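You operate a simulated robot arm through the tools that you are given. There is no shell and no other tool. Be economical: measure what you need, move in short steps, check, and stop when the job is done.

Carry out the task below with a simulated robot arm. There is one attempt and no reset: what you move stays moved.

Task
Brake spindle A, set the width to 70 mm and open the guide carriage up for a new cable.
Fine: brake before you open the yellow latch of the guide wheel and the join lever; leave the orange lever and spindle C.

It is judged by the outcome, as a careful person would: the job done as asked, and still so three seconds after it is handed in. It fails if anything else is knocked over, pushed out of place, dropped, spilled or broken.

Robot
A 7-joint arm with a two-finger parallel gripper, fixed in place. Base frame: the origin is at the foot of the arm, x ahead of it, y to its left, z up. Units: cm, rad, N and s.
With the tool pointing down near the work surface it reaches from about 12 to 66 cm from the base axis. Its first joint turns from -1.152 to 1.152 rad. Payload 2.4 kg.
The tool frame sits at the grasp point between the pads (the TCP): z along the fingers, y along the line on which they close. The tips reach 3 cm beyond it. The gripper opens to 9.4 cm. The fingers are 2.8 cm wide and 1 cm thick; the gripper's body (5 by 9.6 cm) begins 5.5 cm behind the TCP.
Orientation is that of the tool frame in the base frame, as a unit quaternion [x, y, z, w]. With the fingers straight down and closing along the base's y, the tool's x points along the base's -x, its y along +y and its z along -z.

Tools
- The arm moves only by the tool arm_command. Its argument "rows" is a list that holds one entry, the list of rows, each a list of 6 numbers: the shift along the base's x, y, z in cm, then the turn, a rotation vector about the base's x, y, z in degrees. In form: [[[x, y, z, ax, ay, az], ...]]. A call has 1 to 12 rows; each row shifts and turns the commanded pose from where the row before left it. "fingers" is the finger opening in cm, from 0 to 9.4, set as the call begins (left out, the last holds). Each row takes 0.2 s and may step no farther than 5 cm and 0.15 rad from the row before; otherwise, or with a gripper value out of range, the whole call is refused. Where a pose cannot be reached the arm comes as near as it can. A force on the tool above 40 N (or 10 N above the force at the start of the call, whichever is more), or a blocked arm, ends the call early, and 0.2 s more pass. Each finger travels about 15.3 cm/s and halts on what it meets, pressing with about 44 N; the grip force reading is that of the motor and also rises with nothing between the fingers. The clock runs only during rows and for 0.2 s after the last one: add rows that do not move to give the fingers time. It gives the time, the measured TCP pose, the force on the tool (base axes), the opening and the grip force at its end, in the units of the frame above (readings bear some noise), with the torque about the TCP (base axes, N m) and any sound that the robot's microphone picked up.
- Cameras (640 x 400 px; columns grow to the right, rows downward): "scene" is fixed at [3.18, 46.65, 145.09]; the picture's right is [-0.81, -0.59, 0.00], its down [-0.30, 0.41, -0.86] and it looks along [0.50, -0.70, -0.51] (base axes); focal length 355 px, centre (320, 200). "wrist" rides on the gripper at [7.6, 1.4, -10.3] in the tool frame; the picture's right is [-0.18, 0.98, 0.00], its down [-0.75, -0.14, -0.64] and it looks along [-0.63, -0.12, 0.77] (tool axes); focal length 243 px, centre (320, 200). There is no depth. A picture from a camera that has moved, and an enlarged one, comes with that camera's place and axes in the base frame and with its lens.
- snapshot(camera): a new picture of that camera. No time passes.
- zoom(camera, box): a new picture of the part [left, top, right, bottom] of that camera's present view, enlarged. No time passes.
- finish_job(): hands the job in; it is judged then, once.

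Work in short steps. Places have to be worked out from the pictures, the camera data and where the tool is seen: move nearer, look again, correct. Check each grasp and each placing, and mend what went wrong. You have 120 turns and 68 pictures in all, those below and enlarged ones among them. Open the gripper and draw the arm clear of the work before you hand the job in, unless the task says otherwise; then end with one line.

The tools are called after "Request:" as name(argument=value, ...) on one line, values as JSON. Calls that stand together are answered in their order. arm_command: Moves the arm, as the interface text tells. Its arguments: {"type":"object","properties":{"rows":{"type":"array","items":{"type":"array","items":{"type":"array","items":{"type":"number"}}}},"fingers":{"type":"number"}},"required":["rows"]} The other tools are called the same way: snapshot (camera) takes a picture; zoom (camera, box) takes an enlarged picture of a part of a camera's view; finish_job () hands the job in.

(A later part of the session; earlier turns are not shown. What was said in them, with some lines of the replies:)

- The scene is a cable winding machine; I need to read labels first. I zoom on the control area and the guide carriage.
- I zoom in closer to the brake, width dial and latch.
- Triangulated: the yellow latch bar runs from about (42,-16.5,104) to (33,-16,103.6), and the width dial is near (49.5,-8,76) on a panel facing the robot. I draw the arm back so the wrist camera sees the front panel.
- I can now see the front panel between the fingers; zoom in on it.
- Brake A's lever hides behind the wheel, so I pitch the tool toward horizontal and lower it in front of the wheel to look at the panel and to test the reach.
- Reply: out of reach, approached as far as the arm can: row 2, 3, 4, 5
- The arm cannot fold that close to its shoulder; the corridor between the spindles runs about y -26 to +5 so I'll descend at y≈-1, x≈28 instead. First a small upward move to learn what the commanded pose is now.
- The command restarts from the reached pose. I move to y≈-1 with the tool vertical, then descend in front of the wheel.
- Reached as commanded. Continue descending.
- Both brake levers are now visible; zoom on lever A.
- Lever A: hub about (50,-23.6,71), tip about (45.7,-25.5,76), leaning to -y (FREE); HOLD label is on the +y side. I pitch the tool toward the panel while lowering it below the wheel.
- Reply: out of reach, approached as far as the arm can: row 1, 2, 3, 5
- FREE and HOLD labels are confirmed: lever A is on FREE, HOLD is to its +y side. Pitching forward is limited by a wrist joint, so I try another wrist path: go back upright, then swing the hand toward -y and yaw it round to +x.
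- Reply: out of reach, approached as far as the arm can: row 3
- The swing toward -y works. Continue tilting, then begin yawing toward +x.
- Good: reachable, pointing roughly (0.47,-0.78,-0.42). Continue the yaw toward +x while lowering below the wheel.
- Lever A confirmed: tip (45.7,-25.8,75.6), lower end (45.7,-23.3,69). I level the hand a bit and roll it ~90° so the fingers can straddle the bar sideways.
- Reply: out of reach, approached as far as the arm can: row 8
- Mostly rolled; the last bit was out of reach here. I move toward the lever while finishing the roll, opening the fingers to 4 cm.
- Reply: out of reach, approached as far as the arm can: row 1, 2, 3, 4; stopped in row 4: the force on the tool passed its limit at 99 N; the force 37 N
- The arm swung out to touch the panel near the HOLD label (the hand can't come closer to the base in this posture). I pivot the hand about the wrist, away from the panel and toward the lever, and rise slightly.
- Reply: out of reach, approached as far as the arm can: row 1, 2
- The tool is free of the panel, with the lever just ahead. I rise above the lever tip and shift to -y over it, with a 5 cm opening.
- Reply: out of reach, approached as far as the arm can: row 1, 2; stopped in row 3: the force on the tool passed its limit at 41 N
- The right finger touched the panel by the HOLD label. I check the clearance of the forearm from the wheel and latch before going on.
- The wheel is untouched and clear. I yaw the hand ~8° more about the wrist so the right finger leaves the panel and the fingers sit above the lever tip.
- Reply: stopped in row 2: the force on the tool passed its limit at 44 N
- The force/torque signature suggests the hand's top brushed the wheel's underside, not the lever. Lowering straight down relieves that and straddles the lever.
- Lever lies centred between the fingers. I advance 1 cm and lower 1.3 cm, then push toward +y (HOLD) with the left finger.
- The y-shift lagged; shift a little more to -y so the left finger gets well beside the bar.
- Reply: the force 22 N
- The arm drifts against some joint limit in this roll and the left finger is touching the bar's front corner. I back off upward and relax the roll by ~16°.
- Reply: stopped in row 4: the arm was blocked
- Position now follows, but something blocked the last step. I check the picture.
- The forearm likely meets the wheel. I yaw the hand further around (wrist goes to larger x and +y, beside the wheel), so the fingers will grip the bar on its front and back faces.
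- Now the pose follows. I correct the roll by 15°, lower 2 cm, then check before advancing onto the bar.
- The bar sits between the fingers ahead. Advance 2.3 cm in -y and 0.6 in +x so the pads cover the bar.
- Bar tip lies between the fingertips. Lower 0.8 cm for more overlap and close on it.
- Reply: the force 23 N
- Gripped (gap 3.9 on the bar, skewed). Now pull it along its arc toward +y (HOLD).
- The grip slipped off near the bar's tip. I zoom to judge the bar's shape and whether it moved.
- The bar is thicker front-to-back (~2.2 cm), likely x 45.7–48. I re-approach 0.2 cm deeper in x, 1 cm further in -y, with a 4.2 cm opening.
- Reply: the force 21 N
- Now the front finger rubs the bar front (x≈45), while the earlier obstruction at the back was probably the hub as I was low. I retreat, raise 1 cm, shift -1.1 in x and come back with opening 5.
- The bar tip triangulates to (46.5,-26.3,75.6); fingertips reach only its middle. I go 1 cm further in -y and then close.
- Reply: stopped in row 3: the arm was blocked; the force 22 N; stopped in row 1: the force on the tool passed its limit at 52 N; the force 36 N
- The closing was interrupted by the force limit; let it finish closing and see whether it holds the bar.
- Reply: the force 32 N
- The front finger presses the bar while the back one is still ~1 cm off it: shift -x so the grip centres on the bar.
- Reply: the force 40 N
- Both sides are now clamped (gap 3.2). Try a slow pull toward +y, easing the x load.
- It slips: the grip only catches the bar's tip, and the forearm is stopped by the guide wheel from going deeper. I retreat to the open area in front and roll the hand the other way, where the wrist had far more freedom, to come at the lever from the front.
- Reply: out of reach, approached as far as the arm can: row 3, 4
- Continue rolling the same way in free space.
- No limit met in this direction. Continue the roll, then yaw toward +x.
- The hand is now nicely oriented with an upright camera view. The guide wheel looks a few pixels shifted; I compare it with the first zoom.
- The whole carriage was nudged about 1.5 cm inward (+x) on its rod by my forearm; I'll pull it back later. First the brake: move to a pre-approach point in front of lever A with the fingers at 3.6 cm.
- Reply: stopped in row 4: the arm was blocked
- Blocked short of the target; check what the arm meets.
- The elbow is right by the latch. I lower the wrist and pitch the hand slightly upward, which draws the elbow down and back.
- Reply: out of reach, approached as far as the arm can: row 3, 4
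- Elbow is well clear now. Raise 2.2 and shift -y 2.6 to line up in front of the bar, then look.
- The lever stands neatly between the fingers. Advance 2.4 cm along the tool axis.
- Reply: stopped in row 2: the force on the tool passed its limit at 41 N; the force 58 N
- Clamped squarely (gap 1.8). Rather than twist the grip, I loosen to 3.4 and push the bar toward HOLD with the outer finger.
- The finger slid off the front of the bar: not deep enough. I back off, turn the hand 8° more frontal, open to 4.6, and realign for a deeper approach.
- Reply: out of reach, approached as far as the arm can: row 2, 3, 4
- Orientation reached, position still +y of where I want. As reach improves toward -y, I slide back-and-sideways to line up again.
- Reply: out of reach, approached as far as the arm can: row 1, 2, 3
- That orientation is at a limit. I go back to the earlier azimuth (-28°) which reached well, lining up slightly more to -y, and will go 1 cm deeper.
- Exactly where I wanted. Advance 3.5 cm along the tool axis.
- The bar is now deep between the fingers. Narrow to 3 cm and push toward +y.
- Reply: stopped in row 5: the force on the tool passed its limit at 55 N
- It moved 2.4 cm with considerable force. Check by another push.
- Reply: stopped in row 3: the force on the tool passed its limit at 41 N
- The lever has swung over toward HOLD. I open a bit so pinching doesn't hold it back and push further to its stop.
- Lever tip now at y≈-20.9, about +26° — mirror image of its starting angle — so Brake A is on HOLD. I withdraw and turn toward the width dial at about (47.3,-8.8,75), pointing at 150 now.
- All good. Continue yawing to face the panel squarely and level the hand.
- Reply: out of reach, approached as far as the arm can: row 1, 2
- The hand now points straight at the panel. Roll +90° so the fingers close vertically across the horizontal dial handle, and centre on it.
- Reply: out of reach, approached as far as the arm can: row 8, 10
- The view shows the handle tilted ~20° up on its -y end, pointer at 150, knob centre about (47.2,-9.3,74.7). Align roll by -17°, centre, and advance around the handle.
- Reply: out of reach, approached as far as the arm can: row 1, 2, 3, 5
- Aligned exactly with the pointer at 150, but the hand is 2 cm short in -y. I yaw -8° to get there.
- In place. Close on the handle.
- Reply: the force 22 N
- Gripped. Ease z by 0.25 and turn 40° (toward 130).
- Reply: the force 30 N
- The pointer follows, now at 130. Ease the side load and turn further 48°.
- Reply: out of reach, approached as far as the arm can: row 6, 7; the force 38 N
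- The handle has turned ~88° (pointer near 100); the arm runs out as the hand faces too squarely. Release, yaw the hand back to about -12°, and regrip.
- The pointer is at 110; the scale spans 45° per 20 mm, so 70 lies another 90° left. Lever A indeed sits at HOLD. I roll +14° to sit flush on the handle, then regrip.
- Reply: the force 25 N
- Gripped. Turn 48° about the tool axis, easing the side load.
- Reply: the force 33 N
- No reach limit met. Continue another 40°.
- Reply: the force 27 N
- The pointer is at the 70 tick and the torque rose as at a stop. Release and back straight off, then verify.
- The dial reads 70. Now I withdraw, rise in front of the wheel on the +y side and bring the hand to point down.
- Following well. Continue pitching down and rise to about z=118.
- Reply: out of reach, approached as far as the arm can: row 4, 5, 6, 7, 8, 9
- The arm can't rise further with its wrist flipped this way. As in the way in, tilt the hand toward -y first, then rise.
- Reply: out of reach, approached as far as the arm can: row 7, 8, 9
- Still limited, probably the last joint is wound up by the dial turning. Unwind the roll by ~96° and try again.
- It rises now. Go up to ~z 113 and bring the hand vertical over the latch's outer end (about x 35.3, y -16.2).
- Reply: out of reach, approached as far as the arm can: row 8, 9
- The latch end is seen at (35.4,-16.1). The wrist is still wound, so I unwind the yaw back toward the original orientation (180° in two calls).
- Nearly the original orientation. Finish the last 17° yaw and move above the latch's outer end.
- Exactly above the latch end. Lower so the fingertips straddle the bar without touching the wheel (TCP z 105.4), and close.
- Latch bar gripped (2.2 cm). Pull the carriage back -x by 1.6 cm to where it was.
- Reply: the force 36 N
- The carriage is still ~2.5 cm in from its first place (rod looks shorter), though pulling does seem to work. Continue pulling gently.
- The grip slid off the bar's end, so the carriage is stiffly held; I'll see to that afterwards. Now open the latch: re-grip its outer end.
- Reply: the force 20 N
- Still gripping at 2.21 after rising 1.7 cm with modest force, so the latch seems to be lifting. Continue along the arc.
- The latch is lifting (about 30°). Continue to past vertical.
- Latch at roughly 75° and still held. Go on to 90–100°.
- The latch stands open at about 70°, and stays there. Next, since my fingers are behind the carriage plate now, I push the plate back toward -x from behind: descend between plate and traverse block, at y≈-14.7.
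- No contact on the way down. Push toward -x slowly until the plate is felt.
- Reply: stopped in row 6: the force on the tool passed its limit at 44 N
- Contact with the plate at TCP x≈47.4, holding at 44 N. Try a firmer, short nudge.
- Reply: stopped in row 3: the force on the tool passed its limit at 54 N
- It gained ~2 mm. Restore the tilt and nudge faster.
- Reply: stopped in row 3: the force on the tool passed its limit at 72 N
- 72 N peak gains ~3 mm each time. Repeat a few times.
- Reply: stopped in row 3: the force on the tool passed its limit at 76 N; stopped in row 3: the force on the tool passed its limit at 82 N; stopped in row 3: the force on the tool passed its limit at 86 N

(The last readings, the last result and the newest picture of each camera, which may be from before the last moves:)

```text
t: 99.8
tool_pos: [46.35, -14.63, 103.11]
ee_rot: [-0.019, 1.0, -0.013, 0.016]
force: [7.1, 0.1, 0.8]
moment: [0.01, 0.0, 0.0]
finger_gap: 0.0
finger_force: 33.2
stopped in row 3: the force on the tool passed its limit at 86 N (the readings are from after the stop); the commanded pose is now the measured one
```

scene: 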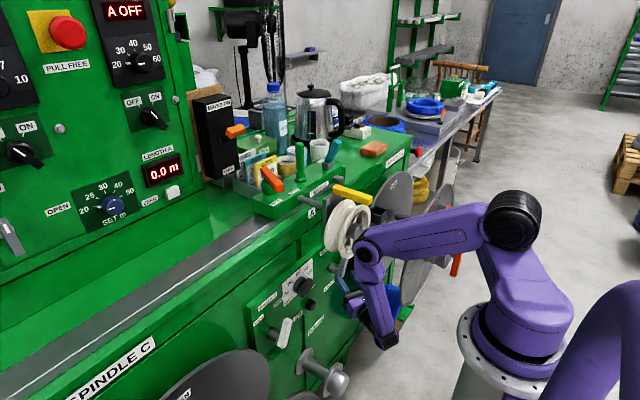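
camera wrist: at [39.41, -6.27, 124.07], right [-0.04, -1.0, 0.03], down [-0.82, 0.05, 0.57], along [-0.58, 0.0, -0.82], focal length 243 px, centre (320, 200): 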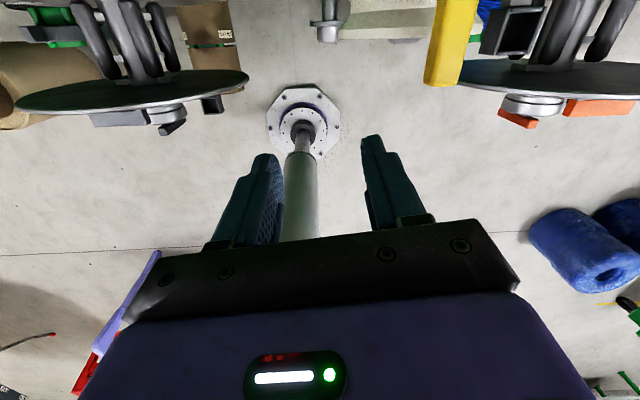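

Steady progress (1 cm so far). Continue.

Request:
arm_command(rows=[[[2.5, 0, 0, 0, 2, 0], [0, 0, 0, 0, 0, 0], [-5, 0, 0, 0, 0, 0], [0, 0, 0, 0, 0, 0]]])

Request:
arm_command(rows=[[[2.5, 0, -0.2, 0, 2, 0], [0, 0, 0, 0, 0, 0], [-5, 0, 0, 0, 0, 0], [0, 0, 0, 0, 0, 0]]])

Request:
arm_command(rows=[[[2.5, 0, -0.2, 0, 2, 0], [0, 0, 0, 0, 0, 0], [-5, 0, 0, 0, 0, 0], [0, 0, 0, 0, 0, 0]]])

Request:
zoom(camera="scene", box=[230, 120, 430, 245])

```text
t: 100.6
tool_pos: [46.32, -14.57, 103.39]
ee_rot: [-0.022, 0.999, -0.018, 0.02]
force: [6.7, -0.1, 1.1]
moment: [-0.08, -0.01, -0.01]
finger_gap: 0.02
finger_force: 32.5
stopped in row 3: the force on the tool passed its limit at 74 N (the readings are from after the stop); the commanded pose is now the measured one
```

```text
t: 101.4
tool_pos: [46.1, -14.51, 103.51]
ee_rot: [-0.024, 0.999, -0.023, 0.024]
force: [5.3, -0.3, 3.1]
moment: [-0.03, -0.01, 0.01]
finger_gap: 0.01
finger_force: 33.4
stopped in row 4: the force on the tool passed its limit at 82 N (the readings are from after the stop); the commanded pose is now the measured one
```

```text
t: 102.2
tool_pos: [46.0, -14.29, 103.77]
ee_rot: [-0.026, 0.999, -0.027, 0.026]
force: [7.6, -0.1, 1.4]
moment: [0.0, -0.1, -0.02]
finger_gap: 0.0
finger_force: 32.5
stopped in row 3: the force on the tool passed its limit at 75 N (the readings are from after the stop); the commanded pose is now the measured one
```

```text
3.20 times, centred on (330, 182) of scene
camera zoom: at [3.2, 46.65, 145.09], right [-0.81, -0.59, 0.0], down [-0.3, 0.41, -0.86], along [0.5, -0.7, -0.51], focal length 1136 px, centre (288, 256)
```

zoom: 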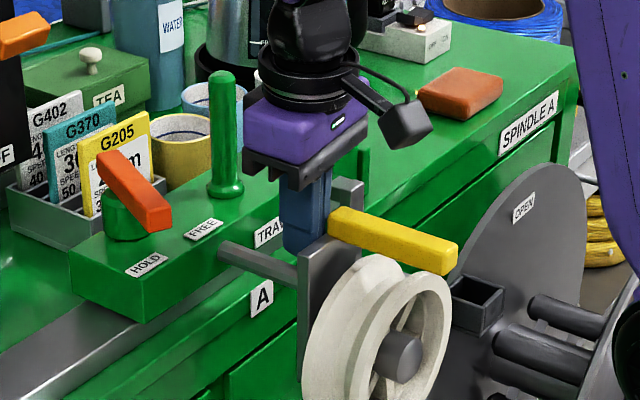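

The jolts swung the latch shut again, but the carriage is halfway back (about 1.2 cm left). I finish the push, then reopen the latch.

Request:
arm_command(rows=[[[2.5, 0, -0.4, 3, 3, 0], [0, -0.3, -0.4, 0, 0, -2.5], [-5, 0, 0, 0, 0, 0], [0, 0, 0, 0, 0, 0]]])

Request:
arm_command(rows=[[[2.5, 0, -0.2, 0.5, 2.3, 0], [0, 0, 0, 0, 0, 0], [-5, 0, 0, 0, 0, 0], [0, 0, 0, 0, 0, 0]]])

Request:
arm_command(rows=[[[2.5, 0, -0.2, 0.5, 2.3, 0], [0, 0, 0, 0, 0, 0], [-5, 0, 0, 0, 0, 0], [0, 0, 0, 0, 0, 0]]])

Request:
arm_command(rows=[[[2.5, 0, -0.2, 0.5, 2.3, 0], [0, 0, 0, 0, 0, 0], [-5, 0, 0, 0, 0, 0], [0, 0, 0, 0, 0, 0]]])

```text
t: 103.0
tool_pos: [45.86, -14.63, 103.28]
ee_rot: [-0.007, 1.0, -0.005, 0.022]
force: [6.2, 1.3, 0.6]
moment: [-0.09, -0.03, -0.03]
finger_gap: 0.0
finger_force: 32.7
stopped in row 3: the force on the tool passed its limit at 74 N (the readings are from after the stop); the commanded pose is now the measured one
```

```text
t: 103.8
tool_pos: [45.95, -14.88, 103.35]
ee_rot: [-0.008, 1.0, -0.004, 0.023]
force: [6.9, -0.2, 2.8]
moment: [-0.06, -0.01, -0.03]
finger_gap: 0.0
finger_force: 33.3
stopped in row 3: the force on the tool passed its limit at 75 N (the readings are from after the stop); the commanded pose is now the measured one
```

```text
t: 104.6
tool_pos: [45.66, -14.79, 103.54]
ee_rot: [-0.009, 1.0, -0.004, 0.021]
force: [7.3, 0.7, 1.9]
moment: [-0.06, -0.03, -0.01]
finger_gap: 0.0
finger_force: 33.1
stopped in row 3: the force on the tool passed its limit at 74 N (the readings are from after the stop); the commanded pose is now the measured one
```

```text
t: 105.4
tool_pos: [45.65, -14.7, 103.43]
ee_rot: [-0.01, 1.0, -0.004, 0.021]
force: [7.0, -0.2, 2.4]
moment: [0.02, -0.01, -0.02]
finger_gap: 0.0
finger_force: 33.2
stopped in row 3: the force on the tool passed its limit at 77 N (the readings are from after the stop); the commanded pose is now the measured one
```

Slower gains; use a bit more run-up.

Request:
arm_command(rows=[[[3.3, 0, -0.5, 0, 2.3, 0], [0, 0, 0, 0, 0, 0], [-5, 0, 0, 0, 0, 0], [-4, 0, 0, 0, 0, 0]]])

Request:
arm_command(rows=[[[3.3, 0, -0.3, 0, 2.5, 0], [0, 0, 0, 0, 0, 0], [-5, 0, 0, 0, 0, 0], [-4, 0, 0, 0, 0, 0]]])

Request:
arm_command(rows=[[[1.8, 0, -0.3, 0, 2.5, 0], [0, 0, 0, 0, 0, 0], [-5, 0, 0, 0, 0, 0], [-4, 0, 0, 0, 0, 0]]])

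```text
t: 106.2
tool_pos: [45.59, -14.78, 103.06]
ee_rot: [-0.013, 1.0, -0.008, 0.016]
force: [5.8, 0.5, 0.9]
moment: [-0.06, 0.01, -0.01]
finger_gap: 0.01
finger_force: 32.7
stopped in row 4: the force on the tool passed its limit at 60 N (the readings are from after the stop); the commanded pose is now the measured one
```

```text
t: 107.0
tool_pos: [45.49, -14.47, 103.08]
ee_rot: [-0.014, 1.0, -0.013, 0.014]
force: [7.8, -0.6, 0.2]
moment: [-0.01, -0.04, -0.02]
finger_gap: 0.03
finger_force: 33.0
stopped in row 4: the force on the tool passed its limit at 84 N (the readings are from after the stop); the commanded pose is now the measured one
```

```text
t: 107.8
tool_pos: [45.41, -14.26, 103.02]
ee_rot: [-0.016, 1.0, -0.017, 0.013]
force: [6.9, 0.5, 2.5]
moment: [-0.07, 0.01, -0.02]
finger_gap: 0.01
finger_force: 32.9
stopped in row 3: the force on the tool passed its limit at 74 N (the readings are from after the stop); the commanded pose is now the measured one
```

About 0.6 cm remains; four more nudges.

Request:
arm_command(rows=[[[2, -0.3, -0.2, 2, 1.5, -1.5], [0, 0, 0, 0, 0, 0], [-5, 0, 0, 0, 0, 0], [-4, 0, 0, 0, 0, 0]]])

Request:
arm_command(rows=[[[2, -0.2, -0.2, 0.5, 2, 0], [0, 0, 0, 0, 0, 0], [-5, 0, 0, 0, 0, 0], [-4, 0, 0, 0, 0, 0]]])

Request:
arm_command(rows=[[[3, 0, -0.2, 0.5, 2, 0], [0, 0, 0, 0, 0, 0], [-5, 0, 0, 0, 0, 0], [-4, 0, 0, 0, 0, 0]]])

Request:
arm_command(rows=[[[3, 0, -0.2, 0.5, 2, 0], [0, 0, 0, 0, 0, 0], [-5, 0, 0, 0, 0, 0], [-4, 0, 0, 0, 0, 0]]])

```text
t: 108.6
tool_pos: [45.34, -14.46, 103.2]
ee_rot: [-0.005, 1.0, -0.005, 0.019]
force: [7.4, 0.7, 1.4]
moment: [-0.02, 0.03, 0.0]
finger_gap: 0.0
finger_force: 32.7
stopped in row 3: the force on the tool passed its limit at 74 N (the readings are from after the stop); the commanded pose is now the measured one
```

```text
t: 109.4
tool_pos: [45.22, -14.92, 103.17]
ee_rot: [-0.007, 1.0, -0.004, 0.022]
force: [7.1, -0.3, 1.0]
moment: [0.01, -0.03, -0.03]
finger_gap: 0.0
finger_force: 33.3
stopped in row 3: the force on the tool passed its limit at 76 N (the readings are from after the stop); the commanded pose is now the measured one
```

```text
t: 110.2
tool_pos: [45.07, -14.86, 103.47]
ee_rot: [-0.008, 1.0, -0.004, 0.024]
force: [8.6, 0.3, -0.7]
moment: [-0.04, -0.06, -0.02]
finger_gap: 0.0
finger_force: 32.9
stopped in row 4: the force on the tool passed its limit at 74 N (the readings are from after the stop); the commanded pose is now the measured one
```

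```text
t: 111.0
tool_pos: [45.11, -14.84, 103.3]
ee_rot: [-0.008, 1.0, -0.004, 0.025]
force: [7.3, 0.2, 4.3]
moment: [0.01, -0.04, -0.04]
finger_gap: 0.04
finger_force: 32.4
stopped in row 4: the force on the tool passed its limit at 71 N (the readings are from after the stop); the commanded pose is now the measured one
```

The carriage is within ~3 mm of its first place. Rise and go over to the latch's outer end again (now about x 33.5).

Request:
arm_command(rows=[[[1.0, 0, 0.5, 0, 2.8, 0], [0, 0, 4, 0, 0, 0], [0, 0, 4, 0, 0, 0], [0, 0, 4, 0, 0, 0], [-4, -0.5, 0, 0, 0, 0], [-4, -0.6, 0, 0, 0, 0], [-3.3, 0, 0, 0, 0, 0], [0, 0, -4, 0, 0, 0], [0, 0, -4, 0, 0, 0], [0, 0, -2.2, 0, 0, 0]]], fingers=4)

Request:
arm_command(rows=[[[0, 0, 0, 0, 0, 0], [0, 0, 0, 0, 0, 0], [0, 0, 0, 0, 0, 0]]], fingers=0.8)

```text
t: 113.2
tool_pos: [34.66, -16.0, 105.65]
ee_rot: [-0.009, 1.0, -0.004, -0.001]
force: [0.9, 1.0, 0.5]
moment: [0.0, 0.0, 0.01]
finger_gap: 4.01
finger_force: 0.0
```

```text
t: 114.0
tool_pos: [34.55, -15.86, 105.51]
ee_rot: [-0.006, 1.0, -0.002, -0.002]
force: [2.8, 6.3, -3.5]
moment: [0.72, 0.24, -1.48]
finger_gap: 2.15
finger_force: 45.3
```

Gripped again (2.15). Lift along the arc as before.

Request:
arm_command(rows=[[[0.1, 0, 0.8, 0, 0, 0], [0.2, 0, 0.9, 0, 0, 0], [0.3, 0, 0.9, 0, 0, 0], [0.4, 0, 0.9, 0, 0, 0], [0.6, 0, 0.9, 0, 0, 0], [0.4, 0, 0.8, 0, 0, 0], [0.5, 0, 0.8, 0, 0, 0], [0.8, 0, 0.7, 0, 0, 0], [0.8, 0, 0.5, 0, 0, 0]]])

```text
t: 116.0
tool_pos: [38.63, -16.05, 112.85]
ee_rot: [-0.008, 1.0, -0.003, -0.004]
force: [-15.9, 1.9, -3.9]
moment: [-0.23, 1.58, -0.52]
finger_gap: 2.16
finger_force: 45.3
```

Held at ~60°. Continue in small steps.

Request:
arm_command(rows=[[[0.7, 0, 0.4, 0, 0, 0], [0.7, 0, 0.3, 0, 0, 0], [0.7, 0, 0.2, 0, 0, 0]]])

```text
t: 116.8
tool_pos: [40.9, -15.96, 113.84]
ee_rot: [-0.009, 1.0, -0.004, -0.005]
force: [-17.5, -2.2, 2.0]
moment: [-0.11, 1.66, -0.22]
finger_gap: 2.16
finger_force: 45.4
```

About 77° now. Go on.

Request:
arm_command(rows=[[[0.6, 0, 0.05, 0, 0, 0], [0.6, 0, 0, 0, 0, 0]]])

Request:
arm_command(rows=[[[0.6, 0, -0.05, 0, 0, 0], [0.6, 0, -0.1, 0, 0, 0]]])

```text
t: 117.4
tool_pos: [42.02, -15.84, 113.88]
ee_rot: [-0.009, 1.0, -0.005, -0.002]
force: [-16.6, -4.2, 22.1]
moment: [-0.09, 1.52, 0.02]
finger_gap: 2.17
finger_force: 44.8
```

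```text
t: 118.0
tool_pos: [43.19, -15.86, 113.6]
ee_rot: [-0.008, 1.0, -0.004, -0.002]
force: [-14.8, -3.6, 22.9]
moment: [-0.08, 1.57, 0.04]
finger_gap: 2.13
finger_force: 45.2
```

Past vertical now with the latch still following. A little more, relieving the vertical load.

Request:
arm_command(rows=[[[0.2, 0, 0.3, 0, 0, 0], [0.6, 0, 0, 0, 0, 0], [0.6, 0, -0.1, 0, 0, 0]]])

Request:
arm_command(rows=[[[0.5, 0, -0.15, 0, 0, 0], [0.5, 0, -0.2, 0, 0, 0]]])

```text
t: 118.8
tool_pos: [44.89, -15.8, 113.75]
ee_rot: [-0.009, 1.0, -0.003, 0.001]
force: [1.1, 1.3, -0.2]
moment: [0.02, -0.05, -0.01]
finger_gap: 0.83
finger_force: 0.7
```

```text
t: 119.4
tool_pos: [45.74, -15.79, 113.41]
ee_rot: [-0.009, 1.0, -0.002, 0.0]
force: [-0.5, -0.2, 0.6]
moment: [-0.03, 0.03, -0.02]
finger_gap: 0.79
finger_force: 0.1
```

The grip slipped near the same spot, probably the latch's own stop. I check by going around and pressing gently from the front with closed fingers.

Request:
arm_command(rows=[[[0, 0, 4, 0, 0, 0], [0, 0, 4, 0, 0, 0], [-4, 0, 0, 0, 0, 0], [-4, 0, 0, 0, 0, 0], [-3.2, 0, 0, 0, 0, 0], [0, 0, -4, 0, 0, 0], [0, 0, -4.6, 0, 0, 0]]], fingers=0)

Request:
arm_command(rows=[[[0.5, 0, 0, 0, 0, 0], [0.5, 0, 0, 0, 0, 0], [0.5, 0, 0, 0, 0, 0], [0.5, 0, 0, 0, 0, 0], [0.5, 0, 0, 0, 0, 0], [0.5, 0, 0, 0, 0, 0]]])

```text
t: 121.0
tool_pos: [34.6, -15.77, 112.8]
ee_rot: [-0.009, 1.0, -0.004, -0.001]
force: [-0.4, -0.3, -0.6]
moment: [0.0, 0.0, -0.01]
finger_gap: 0.0
finger_force: 33.3
```

```text
t: 122.4
tool_pos: [37.57, -15.98, 112.85]
ee_rot: [-0.009, 1.0, -0.004, -0.001]
force: [0.4, 0.8, 0.9]
moment: [0.0, 0.0, -0.02]
finger_gap: 0.0
finger_force: 32.7
```

No contact yet; continue in small steps.

Request:
arm_command(rows=[[[0.4, 0, 0, 0, 0, 0], [0.4, 0, 0, 0, 0, 0], [0.4, 0, 0, 0, 0, 0], [0.4, 0, 0, 0, 0, 0], [0.4, 0, 0, 0, 0, 0]]])

```text
t: 123.6
tool_pos: [39.5, -15.8, 112.86]
ee_rot: [-0.009, 1.0, -0.004, -0.001]
force: [-0.6, 0.3, 0.2]
moment: [0.01, -0.02, 0.01]
finger_gap: 0.03
finger_force: 32.9
```

Still none; go a little further.

Request:
arm_command(rows=[[[0.4, 0, 0, 0, 0, 0], [0.4, 0, 0, 0, 0, 0], [0.4, 0, 0, 0, 0, 0], [0.4, 0, 0, 0, 0, 0], [0.4, 0, 0, 0, 0, 0]]])

Request:
zoom(camera="scene", box=[230, 100, 430, 245])

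```text
t: 124.5
tool_pos: [40.14, -15.99, 112.86]
ee_rot: [-0.007, 1.0, -0.002, -0.01]
force: [-12.7, 3.1, 10.5]
moment: [0.14, -0.14, 0.02]
finger_gap: 0.0
finger_force: 33.3
stopped in row 4: the force on the tool passed its limit at 45 N (the readings are from after the stop); the commanded pose is now the measured one
```

```text
2.76 times, centred on (330, 172) of scene
camera zoom: at [3.12, 46.66, 145.08], right [-0.81, -0.59, 0.0], down [-0.3, 0.41, -0.86], along [0.5, -0.7, -0.51], focal length 979 px, centre (292, 276)
```

zoom: 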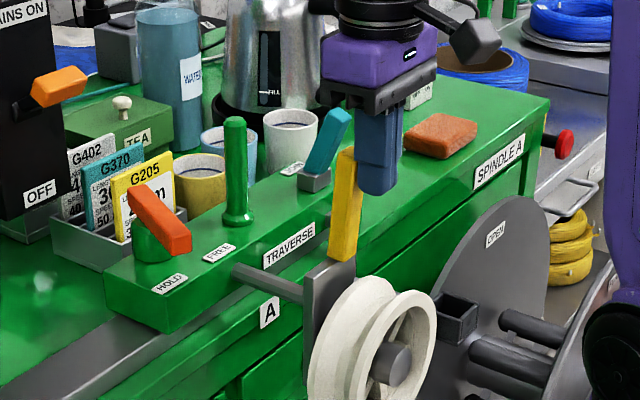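

The latch is upright against its stop (45 N), so it is fully open. Now the teal JOIN lever: base about (53.6,-28,103), tip (50.7,-27.7,110.5), leaning to -x. I move in front of it with closed fingers and push it toward +x.

Request:
arm_command(rows=[[[-2, 0, 0.5, 0, 1, 0], [0, 0, 4, 0, 0, 0], [0, 0, 4, 0, 0, 0], [1.5, -4, 0, 0, 0, 0], [2.5, -4, 0, 0, 0, 0], [3.5, -3.8, 0, 0, 0, 0], [0, 0, -4, 0, 0, 0], [0, 0, -4, 0, 0, 0], [0, 0, -2.5, 0, 0, 0]]])

```text
refused: row 6 steps farther than a row can; nothing moved
```

One row was too long; split it.

Request:
arm_command(rows=[[[-2, 0, 0.5, 0, 1, 0], [0, 0, 4, 0, 0, 0], [0, 0, 4, 0, 0, 0], [1.5, -4, 0, 0, 0, 0], [2.5, -4, 0, 0, 0, 0], [1.8, -1.9, 0, 0, 0, 0], [1.7, -1.9, 0, 0, 0, 0], [0, 0, -4, 0, 0, 0], [0, 0, -4, 0, 0, 0], [0, 0, -2.5, 0, 0, 0]]])

Request:
arm_command(rows=[[[0.6, 0, 0, 0, 0, 0], [0.6, 0, 0, 0, 0, 0], [0.6, 0, 0, 0, 0, 0], [0.6, 0, 0, 0, 0, 0], [0.6, 0, 0, 0, 0, 0], [0.6, 0, 0, 0, 0, 0]]])

```text
t: 126.7
tool_pos: [45.91, -27.86, 110.85]
ee_rot: [-0.007, 1.0, -0.002, -0.018]
force: [0.1, -0.7, -0.1]
moment: [0.0, 0.0, 0.0]
finger_gap: 0.0
finger_force: 33.3
```

```text
t: 128.1
tool_pos: [49.39, -27.64, 110.86]
ee_rot: [-0.007, 1.0, -0.001, -0.018]
force: [-0.1, -0.4, 0.1]
moment: [-0.02, 0.02, 0.01]
finger_gap: 0.0
finger_force: 33.1
```

No contact yet; continue toward +x.

Request:
arm_command(rows=[[[0.5, 0, 0, 0, 0, 0], [0.5, 0, 0, 0, 0, 0], [0.5, 0, 0, 0, 0, 0], [0.5, 0, 0, 0, 0, 0]]])

```text
t: 129.1
tool_pos: [51.45, -27.71, 110.85]
ee_rot: [-0.008, 1.0, -0.002, -0.018]
force: [-0.8, 0.7, 1.2]
moment: [0.0, 0.02, -0.01]
finger_gap: 0.0
finger_force: 32.9
```

Re-triangulating puts the lever's middle at (52.8,-28.8,106.6), so I'm a bit off to +y. Back off, shift -1.3 in y, lower slightly, and push again.

Request:
arm_command(rows=[[[-2.5, 0, 0, 0, 0, 0], [0, -1.4, -0.8, 0, 0, 0], [0.7, 0, 0, 0, 0, 0], [0.7, 0, 0, 0, 0, 0], [0.6, 0, 0, 0, 0, 0], [0.5, 0, 0, 0, 0, 0], [0.5, 0, 0, 0, 0, 0]]])

```text
t: 130.7
tool_pos: [51.98, -29.01, 109.96]
ee_rot: [-0.007, 1.0, -0.003, -0.017]
force: [0.1, 0.4, -0.1]
moment: [0.01, 0.03, 0.02]
finger_gap: 0.03
finger_force: 33.1
```

Still nothing; continue forward in small steps.

Request:
arm_command(rows=[[[0.4, 0, 0, 0, 0, 0], [0.4, 0, 0, 0, 0, 0], [0.4, 0, 0, 0, 0, 0], [0.4, 0, 0, 0, 0, 0]]])

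```text
t: 131.7
tool_pos: [53.48, -29.08, 109.95]
ee_rot: [-0.007, 1.0, -0.002, -0.019]
force: [-1.0, 0.1, 0.6]
moment: [0.02, 0.05, 0.0]
finger_gap: 0.03
finger_force: 32.9
```

I use the last picture to see the fingers relative to the lever.

Request:
zoom(camera="scene", box=[290, 115, 400, 225])

```text
3.64 times, centred on (345, 170) of scene
camera zoom: at [3.18, 46.65, 145.09], right [-0.81, -0.59, 0.0], down [-0.3, 0.41, -0.86], along [0.5, -0.7, -0.51], focal length 1290 px, centre (229, 309)
```

zoom: 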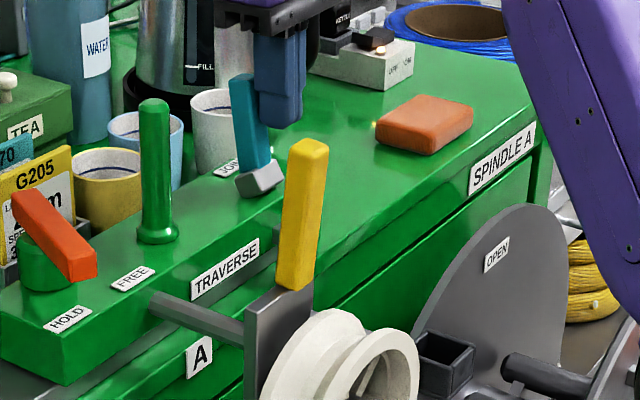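

The JOIN lever has swung with my finger: from leaning about 19° toward -x to about 15° toward +x. The latch still stands open. Push on gently until it meets its stop.

Request:
arm_command(rows=[[[0.4, 0, 0, 0, 0, 0], [0.4, 0, 0, 0, 0, 0], [0.4, 0, 0, 0, 0, 0], [0.4, 0, 0, 0, 0, 0]]])

```text
t: 132.7
tool_pos: [54.9, -29.17, 110.13]
ee_rot: [-0.007, 1.0, -0.001, -0.02]
force: [-18.2, 4.8, 4.3]
moment: [0.15, 0.5, 0.04]
finger_gap: 0.01
finger_force: 32.7
```

Resistance is building (18 N). One more small step to confirm the stop.

Request:
arm_command(rows=[[[0.4, 0, 0, 0, 0, 0], [0.4, 0, 0, 0, 0, 0], [0.4, 0, 0, 0, 0, 0]]])

```text
t: 133.1
tool_pos: [54.97, -29.16, 110.1]
ee_rot: [-0.006, 1.0, 0.001, -0.028]
force: [-8.8, 3.2, 6.7]
moment: [0.12, 0.21, 0.0]
finger_gap: 0.0
finger_force: 33.0
stopped in row 2: the force on the tool passed its limit at 44 N (the readings are from after the stop); the commanded pose is now the measured one
```

The JOIN lever is at its stop: open. The carriage is still ~1.2 cm inward; I'll push it back smoothly (ramping the force instead of jolting), with the hand leaned away so it can't touch the open latch.

Request:
arm_command(rows=[[[-1.5, 0, 0.5, 0, 0, 0], [0, 0, 4, 0, 0, 0], [0, 0, 4, 0, 0, 0], [0, 0, 3, 0, 0, 0], [-1.5, 3.6, 0, 0, 8, 0], [-1.5, 3.6, 0, 0, 8, 0], [-1.2, 3.6, 0, 0, 4, 0], [0, 3.4, 0, 0, 0, 0], [0, 0, -4, 0, 0, 0], [0, 0, -4, 0, 0, 0]]], fingers=0)

```text
t: 135.3
tool_pos: [48.17, -14.95, 112.31]
ee_rot: [-0.005, 0.98, 0.002, -0.199]
force: [-0.7, -0.5, -0.8]
moment: [0.01, 0.0, 0.02]
finger_gap: 0.0
finger_force: 33.1
out of reach, approached as far as the arm can: row 4, 6
```

As planned, leaned ~23°. Shift +1 in x and lower behind the plate.

Request:
arm_command(rows=[[[1.0, 0, 0, 0, 0, 0], [0, 0, -3, 0, 0, 0], [0, 0, -3, 0, 0, 0], [0, 0, -2.5, 0, 0, 0], [-0.4, 0, 0, 0, 0, 0], [-0.4, 0, 0, 0, 0, 0]]])

Request:
arm_command(rows=[[[-0.3, 0, 0, 0, 0, 0], [-0.3, 0, 0, 0, 0, 0], [-0.3, 0, 0, 0, 0, 0], [-0.3, 0, 0, 0, 0, 0]]])

```text
t: 136.7
tool_pos: [48.41, -15.1, 103.9]
ee_rot: [-0.005, 0.98, 0.001, -0.199]
force: [-0.4, 0.9, 0.6]
moment: [0.01, 0.01, -0.01]
finger_gap: 0.0
finger_force: 32.4
```

```text
t: 137.7
tool_pos: [47.04, -14.96, 104.0]
ee_rot: [-0.006, 0.98, 0.001, -0.199]
force: [0.3, 0.4, -0.1]
moment: [0.01, 0.0, 0.0]
finger_gap: 0.03
finger_force: 33.1
```

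No contact yet. Lower 0.5 and creep on.

Request:
arm_command(rows=[[[0, 0, -0.5, 0, 0, 0], [-0.3, 0, 0, 0, 0, 0], [-0.3, 0, 0, 0, 0, 0], [-0.3, 0, 0, 0, 0, 0]]])

Request:
arm_command(rows=[[[-0.2, 0, 0, 0, 0, 0], [-0.2, 0, 0, 0, 0, 0]]])

Request:
arm_command(rows=[[[-0.2, 0, 0, 0, 0, 0]]])

```text
t: 138.7
tool_pos: [46.69, -14.81, 103.58]
ee_rot: [-0.007, 0.982, 0.0, -0.191]
force: [33.4, 0.4, -0.3]
moment: [0.35, -0.82, -0.04]
finger_gap: 0.0
finger_force: 33.2
```

```text
t: 139.3
tool_pos: [46.38, -14.88, 103.52]
ee_rot: [-0.006, 0.982, -0.001, -0.189]
force: [38.9, 5.2, 1.8]
moment: [0.25, -0.84, -0.1]
finger_gap: 0.0
finger_force: 32.7
```

```text
t: 139.7
tool_pos: [46.15, -14.94, 103.54]
ee_rot: [-0.006, 0.982, -0.002, -0.189]
force: [42.5, 8.4, -0.4]
moment: [-0.17, -0.96, -0.2]
finger_gap: 0.01
finger_force: 33.2
```

It slides smoothly at ~42 N. Contact began at about 46.7; continue to about 45.5.

Request:
arm_command(rows=[[[-0.2, 0, 0, 0, 0, 0], [-0.2, 0, 0, 0, 0, 0]]])

Request:
arm_command(rows=[[[-0.2, 0, 0, 0, 0, 0]]])

```text
t: 140.3
tool_pos: [46.0, -14.91, 103.62]
ee_rot: [-0.005, 0.982, -0.001, -0.187]
force: [48.2, 8.0, 5.3]
moment: [-0.01, -0.98, -0.21]
finger_gap: 0.02
finger_force: 33.0
```

```text
t: 140.7
tool_pos: [45.73, -14.86, 103.57]
ee_rot: [-0.005, 0.982, 0.0, -0.187]
force: [46.7, 7.6, 8.2]
moment: [-0.02, -0.81, -0.23]
finger_gap: 0.02
finger_force: 32.7
```

About 1 cm regained, essentially back in place. Withdraw upward, straighten the hand, and probe from the front that the latch still stands.

Request:
arm_command(rows=[[[1.3, 0, 0, 0, 0, 0], [0, 0, 4, 0, 0, 0], [0, 0, 4, 0, 0, 0], [0, 0, 4, 0, 0, 0], [0, 0, 4, 0, 0, 0], [-4.2, -0.3, 0.3, 0, -7.3, 0], [-4.2, -0.3, 0.3, 0, -7.3, 0], [-4.2, -0.3, 0, 0, -7, 0], [0, 0, -4, 0, 0, 0], [0, 0, -3, 0, 0, 0]]])

Request:
arm_command(rows=[[[0.5, 0, 0, 0, 0, 0], [0.5, 0, 0, 0, 0, 0], [0.5, 0, 0, 0, 0, 0], [0.5, 0, 0, 0, 0, 0], [0.5, 0, 0, 0, 0, 0], [0.4, 0, 0, 0, 0, 0], [0.4, 0, 0, 0, 0, 0], [0.3, 0, 0, 0, 0, 0], [0.3, 0, 0, 0, 0, 0], [0.3, 0, 0, 0, 0, 0], [0.3, 0, 0, 0, 0, 0]]])

```text
t: 142.9
tool_pos: [33.59, -15.91, 112.95]
ee_rot: [-0.005, 1.0, 0.0, -0.012]
force: [-0.3, 0.6, -0.7]
moment: [0.02, 0.0, 0.01]
finger_gap: 0.0
finger_force: 32.9
```

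```text
t: 145.3
tool_pos: [38.13, -15.73, 113.04]
ee_rot: [-0.005, 1.0, 0.0, -0.012]
force: [0.7, 0.2, 0.0]
moment: [0.01, 0.03, 0.0]
finger_gap: 0.02
finger_force: 32.5
```

No contact up to x=38.1; the latch should be met at about 39. Continue in fine steps.

Request:
arm_command(rows=[[[0.3, 0, 0, 0, 0, 0], [0.3, 0, 0, 0, 0, 0], [0.2, 0, 0, 0, 0, 0], [0.2, 0, 0, 0, 0, 0], [0.2, 0, 0, 0, 0, 0], [0.2, 0, 0, 0, 0, 0], [0.2, 0, 0, 0, 0, 0], [0.2, 0, 0, 0, 0, 0]]])

```text
t: 146.8
tool_pos: [39.3, -15.9, 112.93]
ee_rot: [-0.005, 1.0, 0.003, -0.02]
force: [-10.0, 0.4, 2.0]
moment: [0.14, -0.02, 0.04]
finger_gap: 0.0
finger_force: 33.2
stopped in row 7: the force on the tool passed its limit at 42 N (the readings are from after the stop); the commanded pose is now the measured one
```

Contact at x≈39.3 with a hard stop: the latch is upright and the carriage has come back 0.8 cm. I withdraw, rise and open the gripper.

Request:
arm_command(rows=[[[-2, 0, 0, 0, 0, 0], [-3, 0, 0, 0, 0, 0], [0, 2, 4, 0, 0, 0], [0, 2, 3, 0, 0, 0], [0, 0, 2, 0, 0, 0]]], fingers=6)

```text
t: 148.0
tool_pos: [34.33, -11.77, 121.97]
ee_rot: [-0.005, 1.0, 0.002, -0.019]
force: [0.0, -0.2, 0.0]
moment: [-0.04, 0.01, 0.0]
finger_gap: 5.98
finger_force: 0.1
```

The arm is clear and the gripper is open, so I hand the job in.

Request:
finish_job()

```text
The job is handed in.
```

Spindle A's brake is on HOLD, the width dial is at 70 mm, and the yellow latch and the JOIN lever were both opened after braking; I did not touch the orange lever or spindle C. My forearm knocked the guide carriage about 2.4 cm inward on its rod; I pushed most of that back, but it may still sit about half a centimetre from where it started, and I had no pictures left to check.
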